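You operate a simulated robot arm through the tools that you are given. There is no shell and no other tool. Be economical: measure what you need, move in short steps, check, and stop when the job is done.

You run a simulated robot arm. Do the job below in one go: nothing can be reset, and whatever is moved stays where it is left.

Task
Put the 16 steel die from the top of the roller table on the white pad and the 19 steel die on top of the round plate.
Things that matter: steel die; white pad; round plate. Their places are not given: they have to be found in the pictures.

Only the result counts: the job must be done as asked and must still hold three seconds after the hand-in. Knocking over, shifting, dropping, spilling or breaking anything else fails it.

Robot
A 7-joint arm with a two-finger parallel gripper, fixed in place. Base frame: the origin is at the foot of the arm, x ahead of it, y to its left, z up; the work surface is at about z = 0. Lengths are in m, angles in rad, forces in N, time in s.
With the tool pointing down near the work surface it reaches from about 0.24 to 0.62 m from the base axis. Its first joint turns from -1.152 to 1.152 rad. Payload 2.6 kg.
Tool frame: the origin (TCP) lies between the finger pads and is the grasp point; the fingertips stand 0.03 m ahead of it; z points along the fingers, y is the line along which they close. Largest opening 0.094 m; finger width 0.028, thickness 0.01; the body of the gripper, 0.05 by 0.096 m, starts 0.055 m behind the TCP.
Orientation is told as [roll, pitch, yaw] about the base's x, y, z axes, in that order, counted from this pose: with the fingers straight down and closing along the base's y, the tool's x points along the base's -x, its y along +y and its z along -z.

Tools
- The arm moves only by the tool arm_command. Its argument "rows" is a list of rows, each an object (a shift or turn left out is 0, a gripper value left out holds the last) with "travel": the shift along the tool's x, y, z in units of 400 mm (1.0 is 400 mm), a list of three; "delta_rot": the turn, a rotation vector about the tool's x, y, z in units of 180 degrees (1.0 is 180 degrees), a list of three; "grip": the finger opening in m, from 0 to 0.094. In form: [{"travel": [x, y, z], "delta_rot": [rx, ry, rz], "grip": grip}, ...]. A call has 1 to 20 rows; each row is the pose to reach, as a shift and turn from the pose commanded when the call began, along the tool's axes at that moment. A call with a number of a shift or a turn outside -1 to 1 is refused whole. Rows are played at 5 a second. More than 0.05 m and 0.15 rad between two rows, or a gripper value outside its range, and nothing of the call is played. Where a pose cannot be reached the arm comes as near as it can. A force on the tool above 40 N (or 10 N above the force at the start of the call, whichever is more), or a blocked arm, ends the call early, and 0.2 s more pass. The fingers move at their own pace (about 0.072 m/s each) and stop on an object; they squeeze with about 45 N. The grip force told is the motor's: it shows also when the fingers shut on nothing. Time passes only in rows, and 0.2 s behind the last, so rows that repeat a pose let the fingers close. The reply holds the time, the measured pose of the TCP, the force on the tool along the base axes, the opening and the grip force, in the units named above and with some noise.
- Cameras (640 x 400 px; columns grow to the right, rows downward): "scene" is fixed at [0.0281, 0.4312, 0.5487]; the picture's right is [-0.83, -0.56, 0.00], its down [-0.39, 0.58, -0.71] and it looks along [0.40, -0.59, -0.70] (base axes); focal length 294 px, centre (320, 200). "wrist" rides on the gripper at [-0.037, 0, -0.058] in the tool frame; the picture's right is [0.00, -1.00, 0.00], its down [0.97, 0.00, -0.24] and it looks along [0.24, 0.00, 0.97] (tool axes); focal length 218 px, centre (320, 200).
- grab_frame(camera): a new picture of that camera. The clock stands still meanwhile.
- pixel_to_xyz(camera, pixels): for up to 12 pixels [column, row] of the newest picture of that camera ("zoom" is the newest enlarged one), the place [x, y, z] in the base frame of the surface seen there, good to about 0.002 m. The clock stands still meanwhile.
- zoom(camera, box): a new picture of the part [left, top, right, bottom] of that camera's present view, enlarged. The clock stands still meanwhile.
- finish_job(): hands the job in; it is judged then, once.

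Go step by step. Measure first, check grasps and placings, and put right what went wrong. The budget is 60 turns and 22 pictures, counting those below and the enlarged ones. Unless the task says otherwise, let go and move clear before handing in, and close with one line.

The tools are called after "Call:" as name(argument=value, ...) on one line, values as JSON. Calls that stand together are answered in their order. arm_command: Moves the arm, as the interface text tells. Its arguments: {"type":"object","properties":{"rows":{"type":"array","items":{"type":"object","properties":{"travel":{"type":"array","items":{"type":"number"}},"delta_rot":{"type":"array","items":{"type":"number"}},"grip":{"type":"number"}}}}},"required":["rows"]} The other tools are called the same way: grab_frame (camera) takes a picture; pixel_to_xyz (camera, pixels) gives the place of the surface under pixels of a picture; zoom (camera, box) takes an enlarged picture of a part of a camera's view; finish_job () hands the job in.

At the start:

```text
clock: 0.0
tcp_pos: [0.3347, 0.0774, 0.2805]
ee_rot: [0.001, 0.002, 0.0]
force: [-1.1, -0.4, -0.3]
grip_width: 0.0941
grip_force: 0.0
```

scene: 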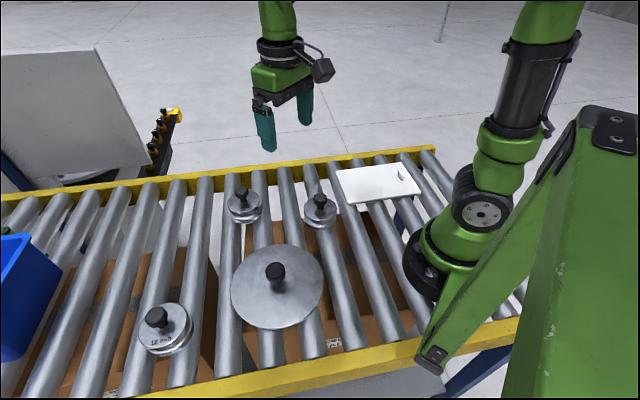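
wrist: 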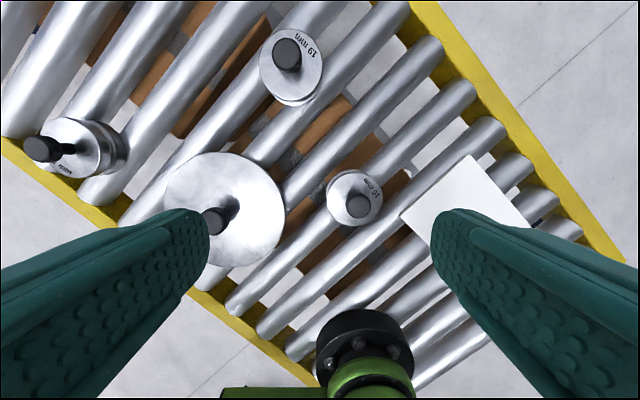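

The wrist picture shows a die marked 19 at about (290,65), one that looks like 16 at (355,198), one marked 12, the large round plate and the white pad. I'll zoom in to confirm the labels and measure positions.

Call:
zoom(camera="wrist", box=[230, 20, 430, 240])

Call:
zoom(camera="scene", box=[200, 150, 440, 340])

Call:
pixel_to_xyz(camera="scene", pixels=[[241, 192], [244, 215], [320, 200], [318, 221], [275, 270], [250, 300], [305, 265], [275, 255], [345, 172], [403, 160], [418, 195], [355, 203]])

Call:
pixel_to_xyz(camera="wrist", pixels=[[287, 54], [310, 65], [290, 95], [358, 207], [345, 180], [350, 222], [470, 158], [403, 212], [440, 200], [210, 180], [260, 230], [212, 222]])

```text
1.82 times, centred on (330, 130) of wrist
```

zoom: 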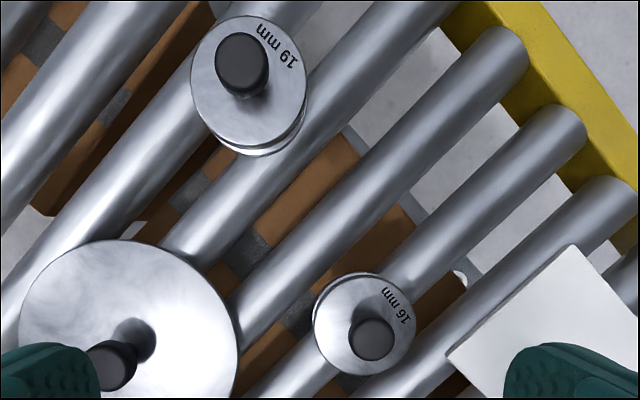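

```text
2.11 times, centred on (320, 245) of scene
```

zoom: 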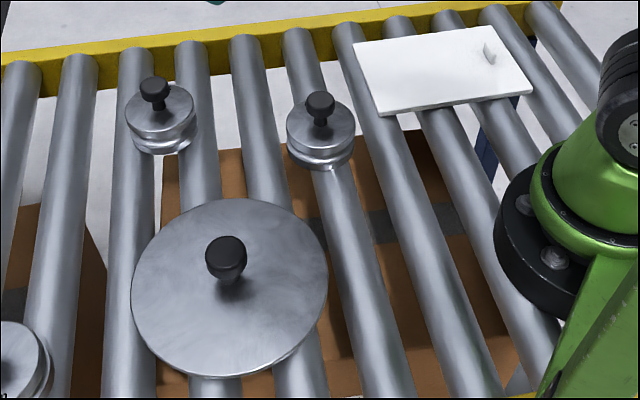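

```text
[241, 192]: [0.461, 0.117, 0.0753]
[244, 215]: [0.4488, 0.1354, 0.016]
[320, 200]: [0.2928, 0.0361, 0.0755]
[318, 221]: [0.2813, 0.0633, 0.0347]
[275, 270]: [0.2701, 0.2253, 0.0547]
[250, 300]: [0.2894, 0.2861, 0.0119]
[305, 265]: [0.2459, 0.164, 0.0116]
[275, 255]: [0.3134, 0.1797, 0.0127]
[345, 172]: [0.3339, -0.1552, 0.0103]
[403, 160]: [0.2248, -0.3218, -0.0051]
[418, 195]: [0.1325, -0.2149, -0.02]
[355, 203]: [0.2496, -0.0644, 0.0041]
```

```text
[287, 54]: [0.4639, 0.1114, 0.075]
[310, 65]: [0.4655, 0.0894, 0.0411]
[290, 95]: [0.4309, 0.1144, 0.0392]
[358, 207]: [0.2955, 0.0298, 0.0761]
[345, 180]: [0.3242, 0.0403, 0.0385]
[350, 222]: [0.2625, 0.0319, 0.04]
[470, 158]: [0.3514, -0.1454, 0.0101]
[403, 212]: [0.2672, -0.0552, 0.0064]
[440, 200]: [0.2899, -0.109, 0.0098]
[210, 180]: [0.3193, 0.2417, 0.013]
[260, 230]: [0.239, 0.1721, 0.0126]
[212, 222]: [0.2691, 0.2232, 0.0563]
```

The labels are confirmed: 19 is at about (0.464,0.112) and 16 at about (0.295,0.031), with knob tops at z≈0.076. Next I'll measure the pad, plate, disc edges and knobs more precisely in the latest zoom.

Call:
pixel_to_xyz(camera="zoom", pixels=[[358, 46], [496, 32], [525, 92], [382, 108], [440, 70], [488, 52], [492, 46], [505, 60], [136, 290], [322, 285], [225, 203], [225, 370]])

Call:
pixel_to_xyz(camera="zoom", pixels=[[155, 85], [140, 88], [170, 88], [155, 105], [130, 115], [192, 110], [319, 99], [307, 103], [334, 103], [318, 121], [290, 125], [352, 125]])

Call:
zoom(camera="scene", box=[210, 155, 360, 249])

Call:
zoom(camera="scene", box=[325, 140, 435, 210])

```text
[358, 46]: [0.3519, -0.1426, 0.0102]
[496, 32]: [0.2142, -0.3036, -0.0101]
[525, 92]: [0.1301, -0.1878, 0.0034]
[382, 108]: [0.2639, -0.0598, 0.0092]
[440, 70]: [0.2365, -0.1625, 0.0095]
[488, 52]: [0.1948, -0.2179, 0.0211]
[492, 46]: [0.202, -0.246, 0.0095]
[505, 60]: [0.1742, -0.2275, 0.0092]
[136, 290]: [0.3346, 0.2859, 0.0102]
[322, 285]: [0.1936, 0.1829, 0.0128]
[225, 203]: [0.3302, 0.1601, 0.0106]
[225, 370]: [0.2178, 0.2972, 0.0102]
```

```text
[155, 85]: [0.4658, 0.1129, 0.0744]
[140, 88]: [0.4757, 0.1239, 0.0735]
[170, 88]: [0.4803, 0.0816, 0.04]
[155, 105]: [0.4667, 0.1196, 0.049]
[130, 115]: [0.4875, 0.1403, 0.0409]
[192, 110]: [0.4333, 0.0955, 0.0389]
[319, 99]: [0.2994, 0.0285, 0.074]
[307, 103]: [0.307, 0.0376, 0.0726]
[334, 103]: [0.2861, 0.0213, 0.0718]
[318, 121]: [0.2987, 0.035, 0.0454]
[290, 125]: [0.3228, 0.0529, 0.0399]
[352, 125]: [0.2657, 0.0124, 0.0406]
```

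```text
4.26 times, centred on (285, 202) of scene
```

zoom: 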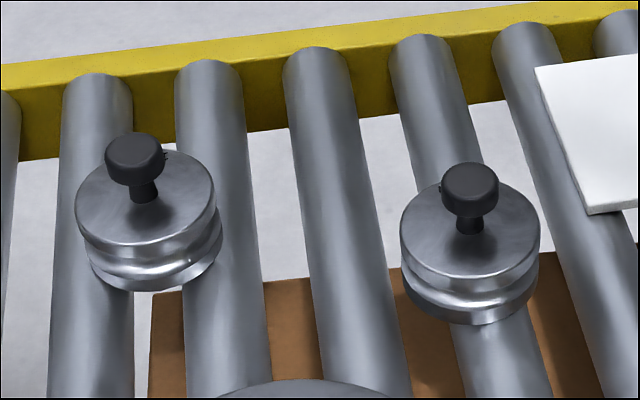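

```text
5.71 times, centred on (380, 175) of scene
```

zoom: 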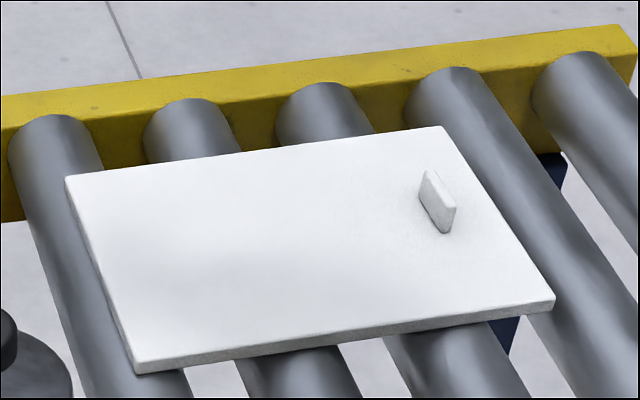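

Each die has a black knob about 0.022 wide, spanning z 0.06–0.076, above a disc of about 0.035 radius, so I'll grip by the knob. The pad is clear apart from a small tab near (0.195,-0.22). Next I'll refine the knob centres.

Call:
pixel_to_xyz(camera="scene", pixels=[[241.4, 189.7], [235.6, 190], [247.2, 190], [241.4, 187.5], [320, 196.4], [314.2, 197], [326, 197], [320, 194], [275, 266], [266.5, 267], [283.5, 267], [275, 263.5]])

Call:
pixel_to_xyz(camera="wrist", pixels=[[286, 52], [276, 52], [296, 52], [286, 42], [357, 206], [347, 206], [367, 206], [357, 198], [357, 214], [207, 222], [223, 215], [212, 211]])

```text
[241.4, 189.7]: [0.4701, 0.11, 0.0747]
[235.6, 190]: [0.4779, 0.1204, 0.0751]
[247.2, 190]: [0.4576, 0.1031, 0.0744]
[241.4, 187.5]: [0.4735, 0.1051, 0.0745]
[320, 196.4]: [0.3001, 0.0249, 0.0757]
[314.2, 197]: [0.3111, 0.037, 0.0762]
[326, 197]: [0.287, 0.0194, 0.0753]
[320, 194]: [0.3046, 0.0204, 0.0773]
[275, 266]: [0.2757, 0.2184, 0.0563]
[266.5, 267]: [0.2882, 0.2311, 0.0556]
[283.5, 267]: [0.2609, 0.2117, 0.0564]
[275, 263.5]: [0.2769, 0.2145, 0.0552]
```

```text
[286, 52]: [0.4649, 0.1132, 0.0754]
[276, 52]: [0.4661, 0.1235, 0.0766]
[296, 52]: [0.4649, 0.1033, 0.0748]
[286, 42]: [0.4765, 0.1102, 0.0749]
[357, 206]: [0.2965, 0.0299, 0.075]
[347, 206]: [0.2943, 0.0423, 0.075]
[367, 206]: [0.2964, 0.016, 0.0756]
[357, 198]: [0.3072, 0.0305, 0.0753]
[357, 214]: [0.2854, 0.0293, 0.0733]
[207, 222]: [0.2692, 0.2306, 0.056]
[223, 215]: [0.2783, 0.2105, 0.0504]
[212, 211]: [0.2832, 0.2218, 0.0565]
```

The 16 knob centre is about (0.2965,0.029,0.075). I'll move above it with the gripper partly open and check.

Call:
arm_command(rows=[{"travel": [0.048, -0.06, 0.03], "grip": 0.07}, {"travel": [0.0955, -0.121, 0.1]}, {"travel": [0.0955, -0.121, 0.2]}, {"travel": [0.0955, -0.121, 0.29]}, {"travel": [0.0955, -0.121, 0.35]}, {"travel": [0.0955, -0.121, 0.376]}, {"travel": [0.0955, -0.121, 0.376]}])

Call:
grab_frame(camera="wrist")

```text
clock: 1.6
tcp_pos: [0.2954, 0.0312, 0.1305]
ee_rot: [-0.001, 0.001, -0.001]
force: [0.1, -0.4, 0.3]
grip_width: 0.0702
grip_force: 0.1
```

```text
15 pictures are left
```

wrist: 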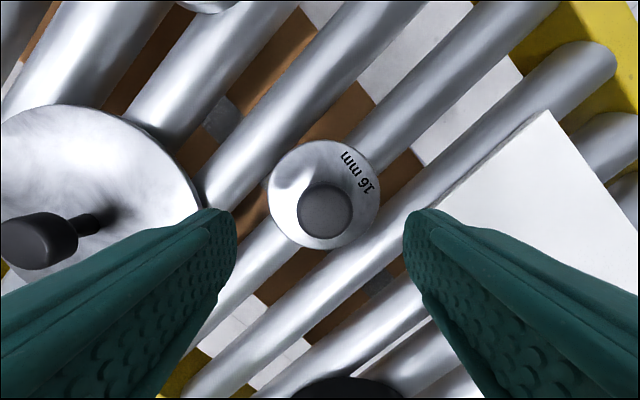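

The knob sits at about (326,211), nearly centred between the fingers. I'll measure it together with the plate.

Call:
pixel_to_xyz(camera="wrist", pixels=[[326, 211], [303, 211], [349, 211], [326, 190], [326, 233], [272, 195], [376, 195], [325, 144], [325, 245], [195, 195], [80, 108], [42, 240]])

```text
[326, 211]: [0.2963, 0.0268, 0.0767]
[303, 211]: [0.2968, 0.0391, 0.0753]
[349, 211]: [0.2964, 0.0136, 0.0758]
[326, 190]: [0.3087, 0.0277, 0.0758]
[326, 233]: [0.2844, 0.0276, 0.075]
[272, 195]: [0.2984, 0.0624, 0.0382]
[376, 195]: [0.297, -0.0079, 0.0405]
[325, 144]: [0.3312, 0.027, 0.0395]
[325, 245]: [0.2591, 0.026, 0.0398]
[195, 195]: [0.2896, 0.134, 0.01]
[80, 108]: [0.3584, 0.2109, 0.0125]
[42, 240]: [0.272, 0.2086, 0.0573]
```

The knob centre is (0.2965,0.027) with radius about 0.0127, and the die radius is about 0.036. I'll descend to z≈0.075 and close.

Call:
arm_command(rows=[{"travel": [0, -0.007, 0.05]}, {"travel": [0, -0.007, 0.1]}, {"travel": [0, -0.007, 0.137]}, {"travel": [0, -0.007, 0.137]}, {"travel": [0, -0.007, 0.137], "grip": 0.03}, {"travel": [0, -0.007, 0.137], "grip": 0.0}, {"travel": [0, -0.007, 0.137]}, {"travel": [0, -0.007, 0.137]}, {"travel": [0, -0.007, 0.137]}])

```text
clock: 3.6
tcp_pos: [0.2969, 0.0274, 0.0738]
ee_rot: [0.0, 0.0, -0.001]
force: [0.5, 1.6, -0.5]
grip_width: 0.031
grip_force: 44.9
```

The fingers closed on the knob (0.031 wide, 45 N). I'll lift gently and check.

Call:
arm_command(rows=[{"travel": [0, 0, -0.02]}, {"travel": [0, 0, -0.06]}, {"travel": [0, 0, -0.12]}, {"travel": [0, 0, -0.18]}, {"travel": [0, 0, -0.22]}, {"travel": [0, 0, -0.22]}])

Call:
grab_frame(camera="scene")

```text
clock: 5.0
tcp_pos: [0.2968, 0.0275, 0.1634]
ee_rot: [0.0, -0.001, 0.0]
force: [-0.3, 0.2, 0.5]
grip_width: 0.0002
grip_force: 32.6
```

```text
14 pictures are left
```

scene: 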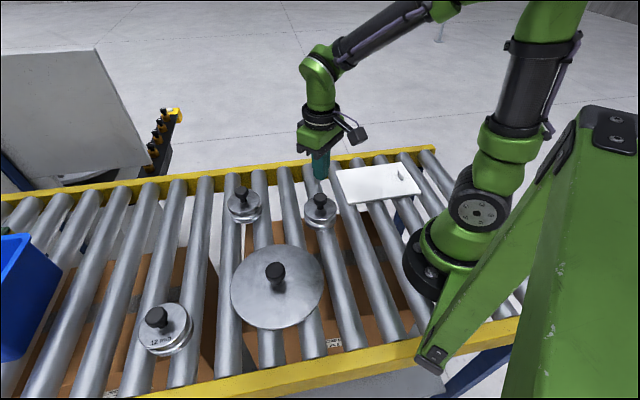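

The die slipped out: the opening is now 0 and the die is still at (320,205). I'll inspect it from the wrist camera before trying a different grasp.

Call:
arm_command(rows=[{"travel": [0, 0, 0], "grip": 0.094}, {"travel": [0, 0, 0]}, {"travel": [0, 0, 0]}])

Call:
grab_frame(camera="wrist")

Call:
zoom(camera="scene", box=[290, 170, 350, 240])

```text
clock: 5.8
tcp_pos: [0.2975, 0.026, 0.1631]
ee_rot: [0.0, 0.0, -0.001]
force: [0.4, 0.4, 0.3]
grip_width: 0.094
grip_force: 0.1
```

```text
13 pictures are left
```

wrist: 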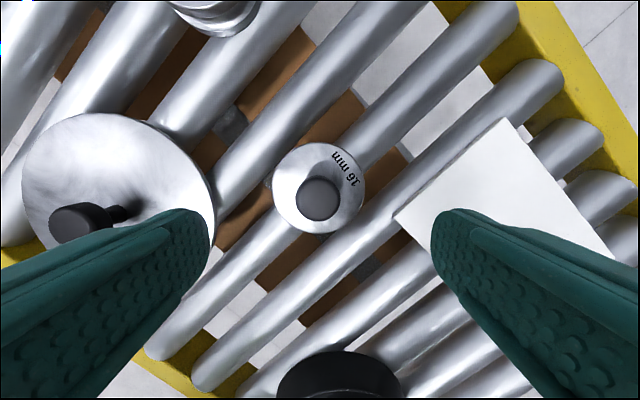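

```text
5.71 times, centred on (320, 205) of scene
```

zoom: 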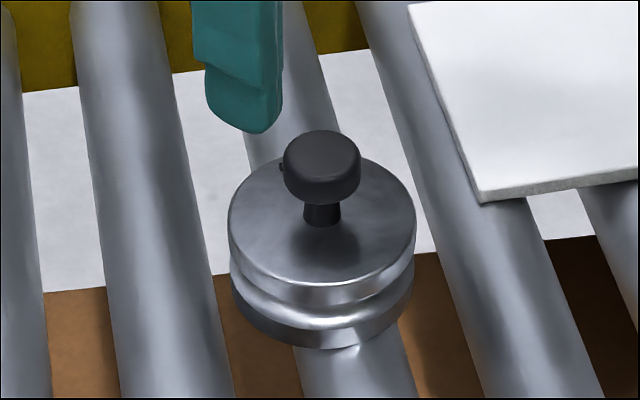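

The die is upright and unmoved; the knob head is about 0.030 wide, rounded and slippery. The body is about 0.072 across and fits the 0.094 opening, with the palm clearing the knob at TCP z≈0.037. I'll grasp the body and lift only slightly as a test.

Call:
arm_command(rows=[{"travel": [0.0025, 0, 0.08]}, {"travel": [0.0025, 0, 0.16]}, {"travel": [0.0025, 0, 0.22]}, {"travel": [0.0025, 0, 0.27]}, {"travel": [0.0025, 0, 0.3]}, {"travel": [0.0025, 0, 0.315]}, {"travel": [0.0025, 0, 0.315]}])

Call:
grab_frame(camera="wrist")

```text
clock: 7.4
tcp_pos: [0.2975, 0.0244, 0.0377]
ee_rot: [-0.001, -0.001, 0.001]
force: [-0.5, 0.0, -0.7]
grip_width: 0.094
grip_force: 0.1
```

```text
11 pictures are left
```

wrist: 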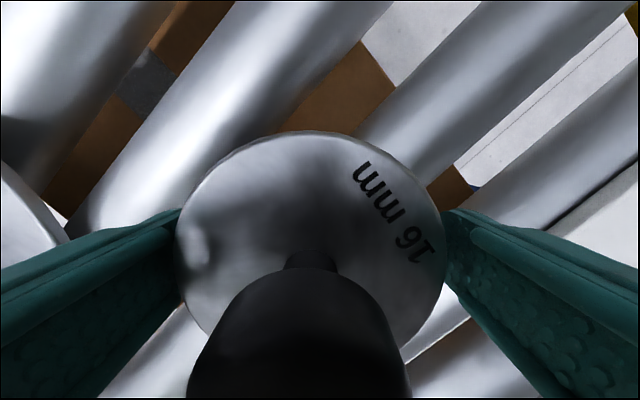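

The die is straddled between the fingers, at (180..445). I'll close and do a tiny slow lift.

Call:
arm_command(rows=[{"grip": 0.08}, {"grip": 0.07}, {"grip": 0.05}, {"grip": 0.0}, {}, {}, {"travel": [0, 0, -0.004]}, {"travel": [0, 0, -0.01]}, {"travel": [0, 0, -0.016]}, {"travel": [0, 0, -0.02]}, {"travel": [0, 0, -0.02]}])

Call:
grab_frame(camera="wrist")

```text
clock: 9.8
tcp_pos: [0.294, 0.0258, 0.0445]
ee_rot: [0.0, -0.001, 0.0]
force: [0.4, -0.4, -9.5]
grip_width: 0.0812
grip_force: 45.1
```

```text
10 pictures are left
```

wrist: 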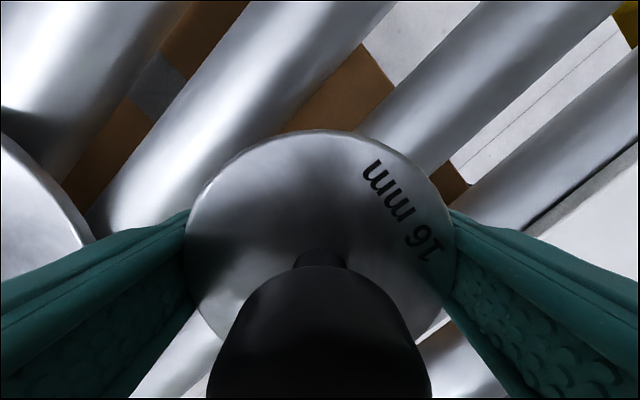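

The weight (9.5 N) is on the tool and the die is held with no slip visible. I'll lift slowly to about z 0.10 and re-check the force.

Call:
arm_command(rows=[{"travel": [0, 0, -0.015]}, {"travel": [0, 0, -0.035]}, {"travel": [0, 0, -0.055]}, {"travel": [0, 0, -0.075]}, {"travel": [0, 0, -0.095]}, {"travel": [0, 0, -0.11]}, {"travel": [0, 0, -0.115]}, {"travel": [0, 0, -0.115]}])

```text
clock: 11.6
tcp_pos: [0.2943, 0.0259, 0.0911]
ee_rot: [-0.001, 0.001, -0.001]
force: [-0.8, 0.8, -8.9]
grip_width: 0.081
grip_force: 45.1
```

The die is still held at 8.9 N. I'll carry it to the pad at (0.251,-0.156).

Call:
arm_command(rows=[{"travel": [0.005, -0.02, 0]}, {"travel": [0.015, -0.06, 0]}, {"travel": [0.027, -0.11, 0]}, {"travel": [0.039, -0.16, 0]}, {"travel": [0.051, -0.21, 0]}, {"travel": [0.063, -0.26, 0]}, {"travel": [0.075, -0.31, 0]}, {"travel": [0.087, -0.36, 0]}, {"travel": [0.097, -0.4, 0]}, {"travel": [0.105, -0.435, 0]}, {"travel": [0.11, -0.453, 0]}, {"travel": [0.111, -0.4575, 0]}, {"travel": [0.111, -0.4575, 0]}])

Call:
grab_frame(camera="scene")

```text
clock: 14.4
tcp_pos: [0.2497, -0.1571, 0.0906]
ee_rot: [0.0, 0.002, 0.0]
force: [0.3, -0.2, -8.9]
grip_width: 0.0806
grip_force: 45.4
```

```text
9 pictures are left
```

scene: 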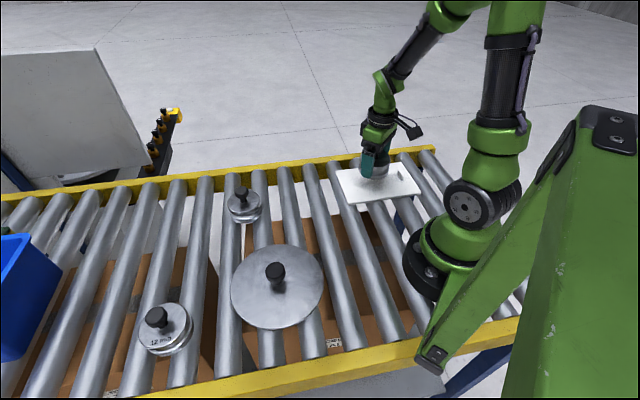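

The die is held over the pad. I'll lower it slowly, with the last part in 1 mm steps.

Call:
arm_command(rows=[{"travel": [0, 0, 0.02]}, {"travel": [0, 0, 0.045]}, {"travel": [0, 0, 0.07]}, {"travel": [0, 0, 0.088]}, {"travel": [0, 0, 0.098]}, {"travel": [0, 0, 0.103]}, {"travel": [0, 0, 0.106]}, {"travel": [0, 0, 0.108]}, {"travel": [0, 0, 0.108]}])

```text
clock: 16.4
tcp_pos: [0.2514, -0.1575, 0.0482]
ee_rot: [-0.001, -0.002, 0.0]
force: [-7.1, 1.4, 17.5]
grip_width: 0.0812
grip_force: 44.7
```

It's in contact with the pad, pressing at 17.5 N. I'll ease up by about 0.5 mm and then open.

Call:
arm_command(rows=[{"travel": [0, 0, -0.001]}, {"travel": [0, 0, -0.0015]}, {"travel": [0, 0, -0.0015], "grip": 0.084}, {"travel": [0, 0, -0.0015], "grip": 0.09}, {"travel": [0, 0, -0.0015], "grip": 0.094}, {"travel": [0, 0, -0.0015]}])

Call:
grab_frame(camera="wrist")

```text
clock: 17.8
tcp_pos: [0.2507, -0.1567, 0.0482]
ee_rot: [-0.002, -0.001, 0.0]
force: [0.4, -0.2, 0.5]
grip_width: 0.0939
grip_force: 0.0
```

```text
8 pictures are left
```

wrist: 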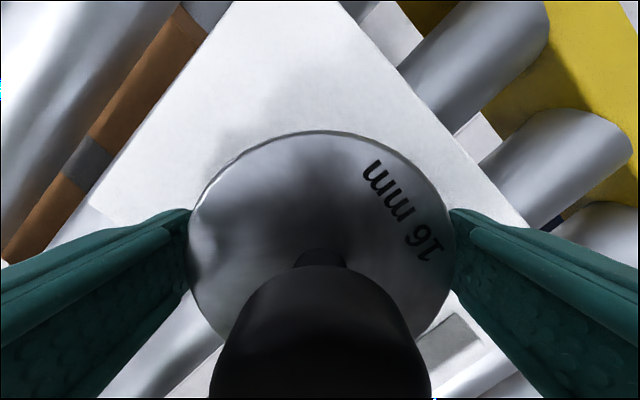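

The die is released and stands on the pad, with the fingers open either side. I'll rise straight up and look.

Call:
arm_command(rows=[{"travel": [0, 0, -0.02]}, {"travel": [0, 0, -0.05]}, {"travel": [0, 0, -0.1]}, {"travel": [0, 0, -0.18]}, {"travel": [0, 0, -0.26]}, {"travel": [0, 0, -0.34]}, {"travel": [0, 0, -0.38]}, {"travel": [0, 0, -0.38]}])

Call:
grab_frame(camera="wrist")

```text
clock: 19.6
tcp_pos: [0.2505, -0.1539, 0.1983]
ee_rot: [0.001, 0.0, 0.0]
force: [-0.6, -0.9, -0.3]
grip_width: 0.094
grip_force: 0.1
```

```text
7 pictures are left
```

wrist: 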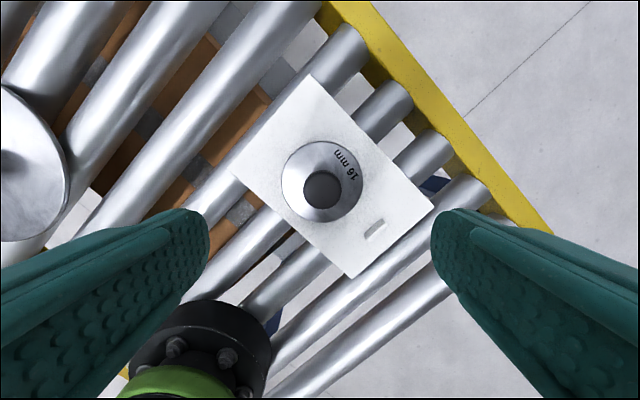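

The 16 die sits well on the pad and the pad hasn't moved. Next I'll hover between the plate and the 19 die to measure both.

Call:
arm_command(rows=[{"travel": [-0.01, 0.07, -0.05]}, {"travel": [-0.025, 0.16, -0.1]}, {"travel": [-0.04, 0.26, -0.125]}, {"travel": [-0.055, 0.36, -0.125]}, {"travel": [-0.07, 0.46, -0.125]}, {"travel": [-0.085, 0.56, -0.125]}, {"travel": [-0.1, 0.66, -0.125]}, {"travel": [-0.11, 0.76, -0.125]}, {"travel": [-0.12, 0.84, -0.125]}, {"travel": [-0.1225, 0.89, -0.125]}, {"travel": [-0.1225, 0.89, -0.125]}])

Call:
grab_frame(camera="wrist")

```text
clock: 22.0
tcp_pos: [0.3004, 0.2023, 0.2493]
ee_rot: [-0.001, 0.0, -0.002]
force: [-0.5, -0.5, 0.6]
grip_width: 0.094
grip_force: 0.1
```

```text
6 pictures are left
```

wrist: 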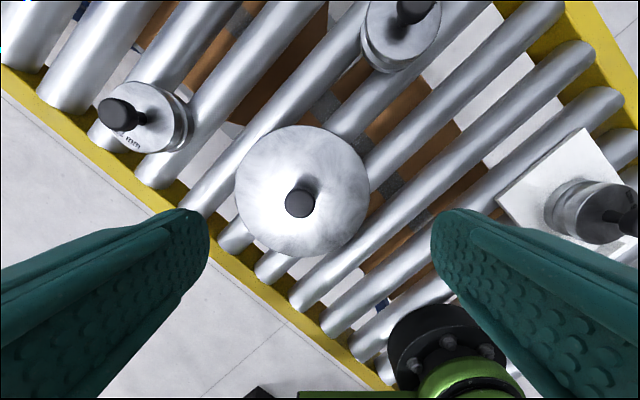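

Call:
pixel_to_xyz(camera="wrist", pixels=[[238, 190], [367, 190], [303, 128], [303, 255], [300, 202], [286, 202], [314, 202], [300, 189], [300, 216]])

Call:
pixel_to_xyz(camera="wrist", pixels=[[416, 8], [362, 30], [440, 25], [400, 55], [400, 66], [375, 60], [430, 50], [225, 215], [252, 265], [200, 190], [330, 100], [370, 155]])

```text
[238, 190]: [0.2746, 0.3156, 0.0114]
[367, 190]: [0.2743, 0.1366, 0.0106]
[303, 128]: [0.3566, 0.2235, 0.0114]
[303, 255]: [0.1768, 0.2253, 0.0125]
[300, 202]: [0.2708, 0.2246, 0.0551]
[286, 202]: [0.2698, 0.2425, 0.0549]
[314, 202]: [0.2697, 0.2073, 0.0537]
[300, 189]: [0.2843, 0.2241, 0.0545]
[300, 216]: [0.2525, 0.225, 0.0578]
```

```text
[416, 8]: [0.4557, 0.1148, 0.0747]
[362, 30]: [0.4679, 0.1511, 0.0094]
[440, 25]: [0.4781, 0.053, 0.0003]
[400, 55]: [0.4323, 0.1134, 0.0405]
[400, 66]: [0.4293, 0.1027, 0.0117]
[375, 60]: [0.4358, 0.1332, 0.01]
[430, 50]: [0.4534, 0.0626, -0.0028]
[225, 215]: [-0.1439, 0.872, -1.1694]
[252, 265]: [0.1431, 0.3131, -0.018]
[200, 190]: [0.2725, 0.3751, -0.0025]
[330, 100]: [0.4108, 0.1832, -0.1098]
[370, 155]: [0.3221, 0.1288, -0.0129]
```

The plate centre is about (0.270,0.225) with R≈0.09, and its knob has r≈0.016. The free spot for the 19 die is about (0.324,0.198). Next I'll move above the 19 die.

Call:
arm_command(rows=[{"travel": [-0.07, -0.037, 0.0]}, {"travel": [-0.17, -0.09, 0.0]}, {"travel": [-0.27, -0.144, 0.03]}, {"travel": [-0.36, -0.19, 0.09]}, {"travel": [-0.41, -0.219, 0.16]}, {"travel": [-0.41, -0.219, 0.21]}, {"travel": [-0.41, -0.219, 0.226]}, {"travel": [-0.41, -0.219, 0.226]}])

Call:
grab_frame(camera="wrist")

```text
clock: 23.8
tcp_pos: [0.4618, 0.112, 0.1598]
ee_rot: [-0.001, 0.0, 0.0]
force: [1.1, 0.8, 0.7]
grip_width: 0.0942
grip_force: 0.1
```

```text
5 pictures are left
```

wrist: 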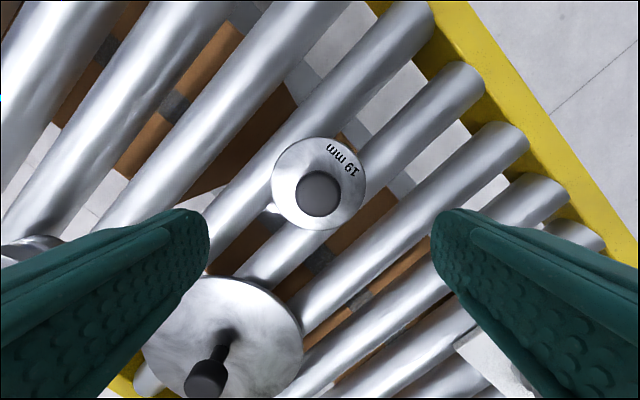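

Call:
pixel_to_xyz(camera="wrist", pixels=[[318, 193], [297, 193], [340, 193], [318, 173], [318, 214], [273, 183], [364, 183], [319, 140], [319, 229]])

```text
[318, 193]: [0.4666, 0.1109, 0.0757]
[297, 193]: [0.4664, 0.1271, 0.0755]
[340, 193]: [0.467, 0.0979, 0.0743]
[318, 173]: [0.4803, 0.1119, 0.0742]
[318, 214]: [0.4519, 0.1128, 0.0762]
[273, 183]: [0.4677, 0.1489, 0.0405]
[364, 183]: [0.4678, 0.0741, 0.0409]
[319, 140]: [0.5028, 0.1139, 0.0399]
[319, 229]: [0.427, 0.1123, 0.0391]
```

The 19 die's centre is about (0.466,0.112), with radius about 0.0375–0.04. I'll descend over the body as before.

Call:
arm_command(rows=[{"travel": [-0.005, 0, 0.06]}, {"travel": [-0.005, 0, 0.14]}, {"travel": [-0.005, 0, 0.21]}, {"travel": [-0.005, 0, 0.26]}, {"travel": [-0.005, 0, 0.29]}, {"travel": [-0.005, 0, 0.3075]}, {"travel": [-0.005, 0, 0.3075]}])

```text
clock: 25.4
tcp_pos: [0.4658, 0.1112, 0.0382]
ee_rot: [0.0, -0.001, 0.0]
force: [0.2, -0.1, -0.5]
grip_width: 0.0939
grip_force: 0.0
```

No contact on the way down. I'll close and do the tiny test lift.

Call:
arm_command(rows=[{"grip": 0.085}, {"grip": 0.075}, {"grip": 0.05}, {"grip": 0.0}, {}, {}, {"travel": [0, 0, -0.004]}, {"travel": [0, 0, -0.01]}, {"travel": [0, 0, -0.016]}, {"travel": [0, 0, -0.02]}, {"travel": [0, 0, -0.02]}])

```text
clock: 27.8
tcp_pos: [0.4651, 0.1111, 0.0446]
ee_rot: [0.0, 0.0, 0.002]
force: [0.0, -0.7, -8.3]
grip_width: 0.0807
grip_force: 45.4
```

Held at 8.3 N. I'll lift to about 0.115, above the plate knob, then carry it slowly over the plate.

Call:
arm_command(rows=[{"travel": [0, 0, -0.015]}, {"travel": [0, 0, -0.04]}, {"travel": [0, 0, -0.07]}, {"travel": [0, 0, -0.1]}, {"travel": [0, 0, -0.13]}, {"travel": [0, 0, -0.16]}, {"travel": [0, 0, -0.175]}, {"travel": [0, 0, -0.18]}, {"travel": [0.02, 0.012, -0.18]}, {"travel": [0.06, 0.036, -0.18]}, {"travel": [0.11, 0.067, -0.18]}, {"travel": [0.16, 0.097, -0.18]}, {"travel": [0.21, 0.1275, -0.18]}, {"travel": [0.26, 0.158, -0.18]}, {"travel": [0.3, 0.182, -0.18]}, {"travel": [0.33, 0.2, -0.18]}, {"travel": [0.345, 0.2095, -0.18]}, {"travel": [0.35, 0.2125, -0.18]}, {"travel": [0.35, 0.2125, -0.18]}])

Call:
grab_frame(camera="scene")

```text
clock: 31.8
tcp_pos: [0.3252, 0.1962, 0.1168]
ee_rot: [0.001, 0.001, 0.001]
force: [-0.3, 0.4, -8.2]
grip_width: 0.0803
grip_force: 44.5
```

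```text
4 pictures are left
```

scene: 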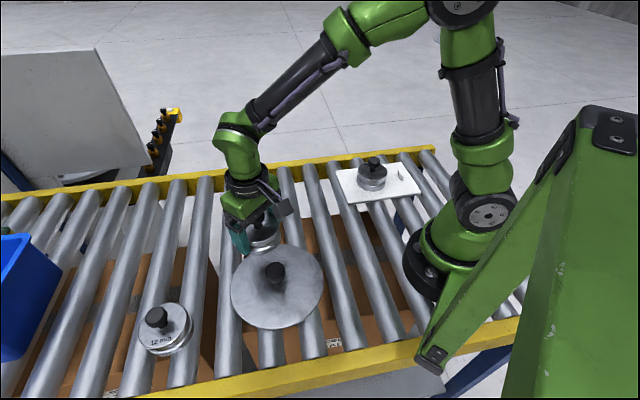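

The die is held at 8.2 N beside the plate knob. I'll lower it slowly to just about contact.

Call:
arm_command(rows=[{"travel": [0, 0, 0.02]}, {"travel": [0, 0, 0.05]}, {"travel": [0, 0, 0.085]}, {"travel": [0, 0, 0.115]}, {"travel": [0, 0, 0.138]}, {"travel": [0, 0, 0.15]}, {"travel": [0, 0, 0.157]}, {"travel": [0, 0, 0.16]}, {"travel": [0, 0, 0.1625]}, {"travel": [0, 0, 0.1625]}])

```text
clock: 34.0
tcp_pos: [0.3254, 0.1965, 0.0523]
ee_rot: [-0.002, 0.001, -0.002]
force: [0.0, -0.4, -8.3]
grip_width: 0.0806
grip_force: 45.6
```

No contact yet. I'll continue in roughly 0.5 mm steps.

Call:
arm_command(rows=[{"travel": [0, 0, 0.0012]}, {"travel": [0, 0, 0.0025]}, {"travel": [0, 0, 0.0037]}, {"travel": [0, 0, 0.0037]}])

```text
clock: 35.0
tcp_pos: [0.325, 0.1962, 0.0507]
ee_rot: [0.002, -0.002, 0.0]
force: [1.8, 1.3, 5.3]
grip_width: 0.0805
grip_force: 44.9
```

The force went from -8.3 to +5.3 N, so the die is resting on the plate. I'll open and rise straight up.

Call:
arm_command(rows=[{"grip": 0.083}, {"grip": 0.088}, {"grip": 0.094}, {}, {}])

Call:
grab_frame(camera="wrist")

```text
clock: 36.2
tcp_pos: [0.3248, 0.1975, 0.0518]
ee_rot: [0.0, -0.002, 0.0]
force: [0.0, -0.1, 0.3]
grip_width: 0.0938
grip_force: 0.0
```

```text
3 pictures are left
```

wrist: 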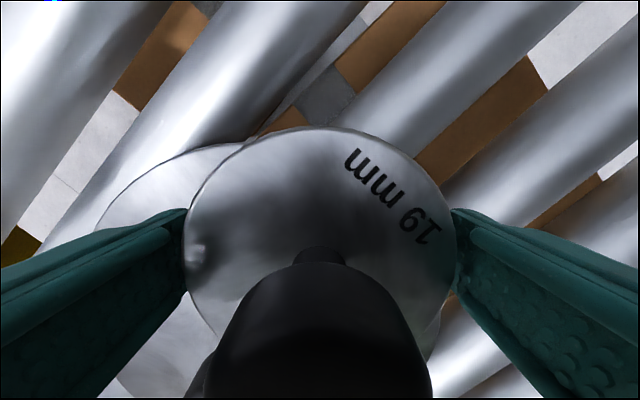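

The die is released and sits level. I'll rise straight up, moving clear.

Call:
arm_command(rows=[{"travel": [0, 0, -0.02]}, {"travel": [0, 0, -0.05]}, {"travel": [0, 0, -0.1]}, {"travel": [0, 0, -0.18]}, {"travel": [0, 0, -0.28]}, {"travel": [0, 0, -0.38]}, {"travel": [0, 0, -0.45]}, {"travel": [0, 0, -0.48]}, {"travel": [0, 0, -0.48]}])

Call:
grab_frame(camera="wrist")

Call:
zoom(camera="scene", box=[200, 150, 440, 340])

```text
clock: 38.2
tcp_pos: [0.3245, 0.1963, 0.2404]
ee_rot: [0.004, 0.002, -0.001]
force: [-0.5, 0.5, -0.1]
grip_width: 0.0942
grip_force: 0.1
```

```text
2 pictures are left
```

wrist: 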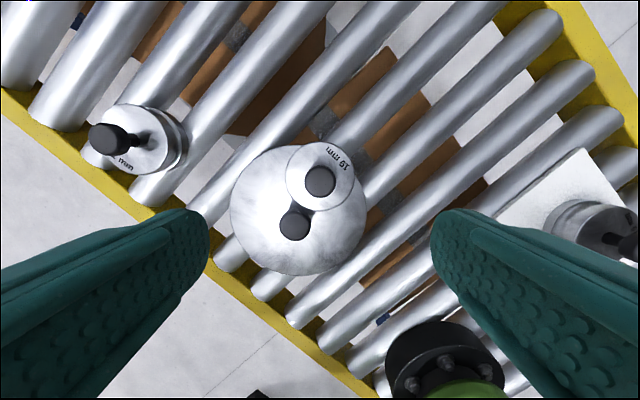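

```text
2.11 times, centred on (320, 245) of scene
```

zoom: 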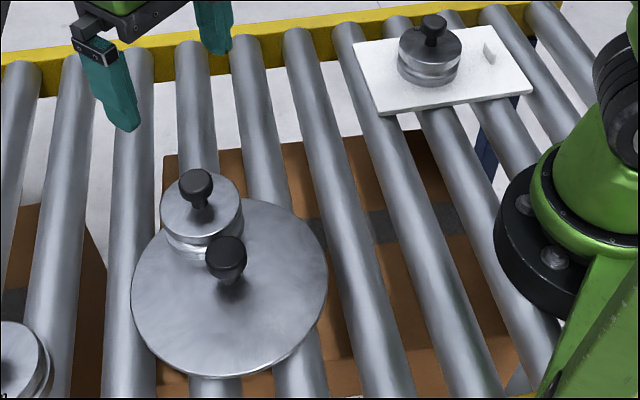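

The 19 die stands level on the plate beside its knob, the 16 die stands on the white pad, and nothing else has moved. The arm is clear, so I'm handing in.

Call:
finish_job()

```text
The job is handed in.
```

The 16 die is on the white pad and the 19 die is on the round plate beside its knob, overhanging the plate's rim by about 1 cm; the arm is clear and the job is handed in.
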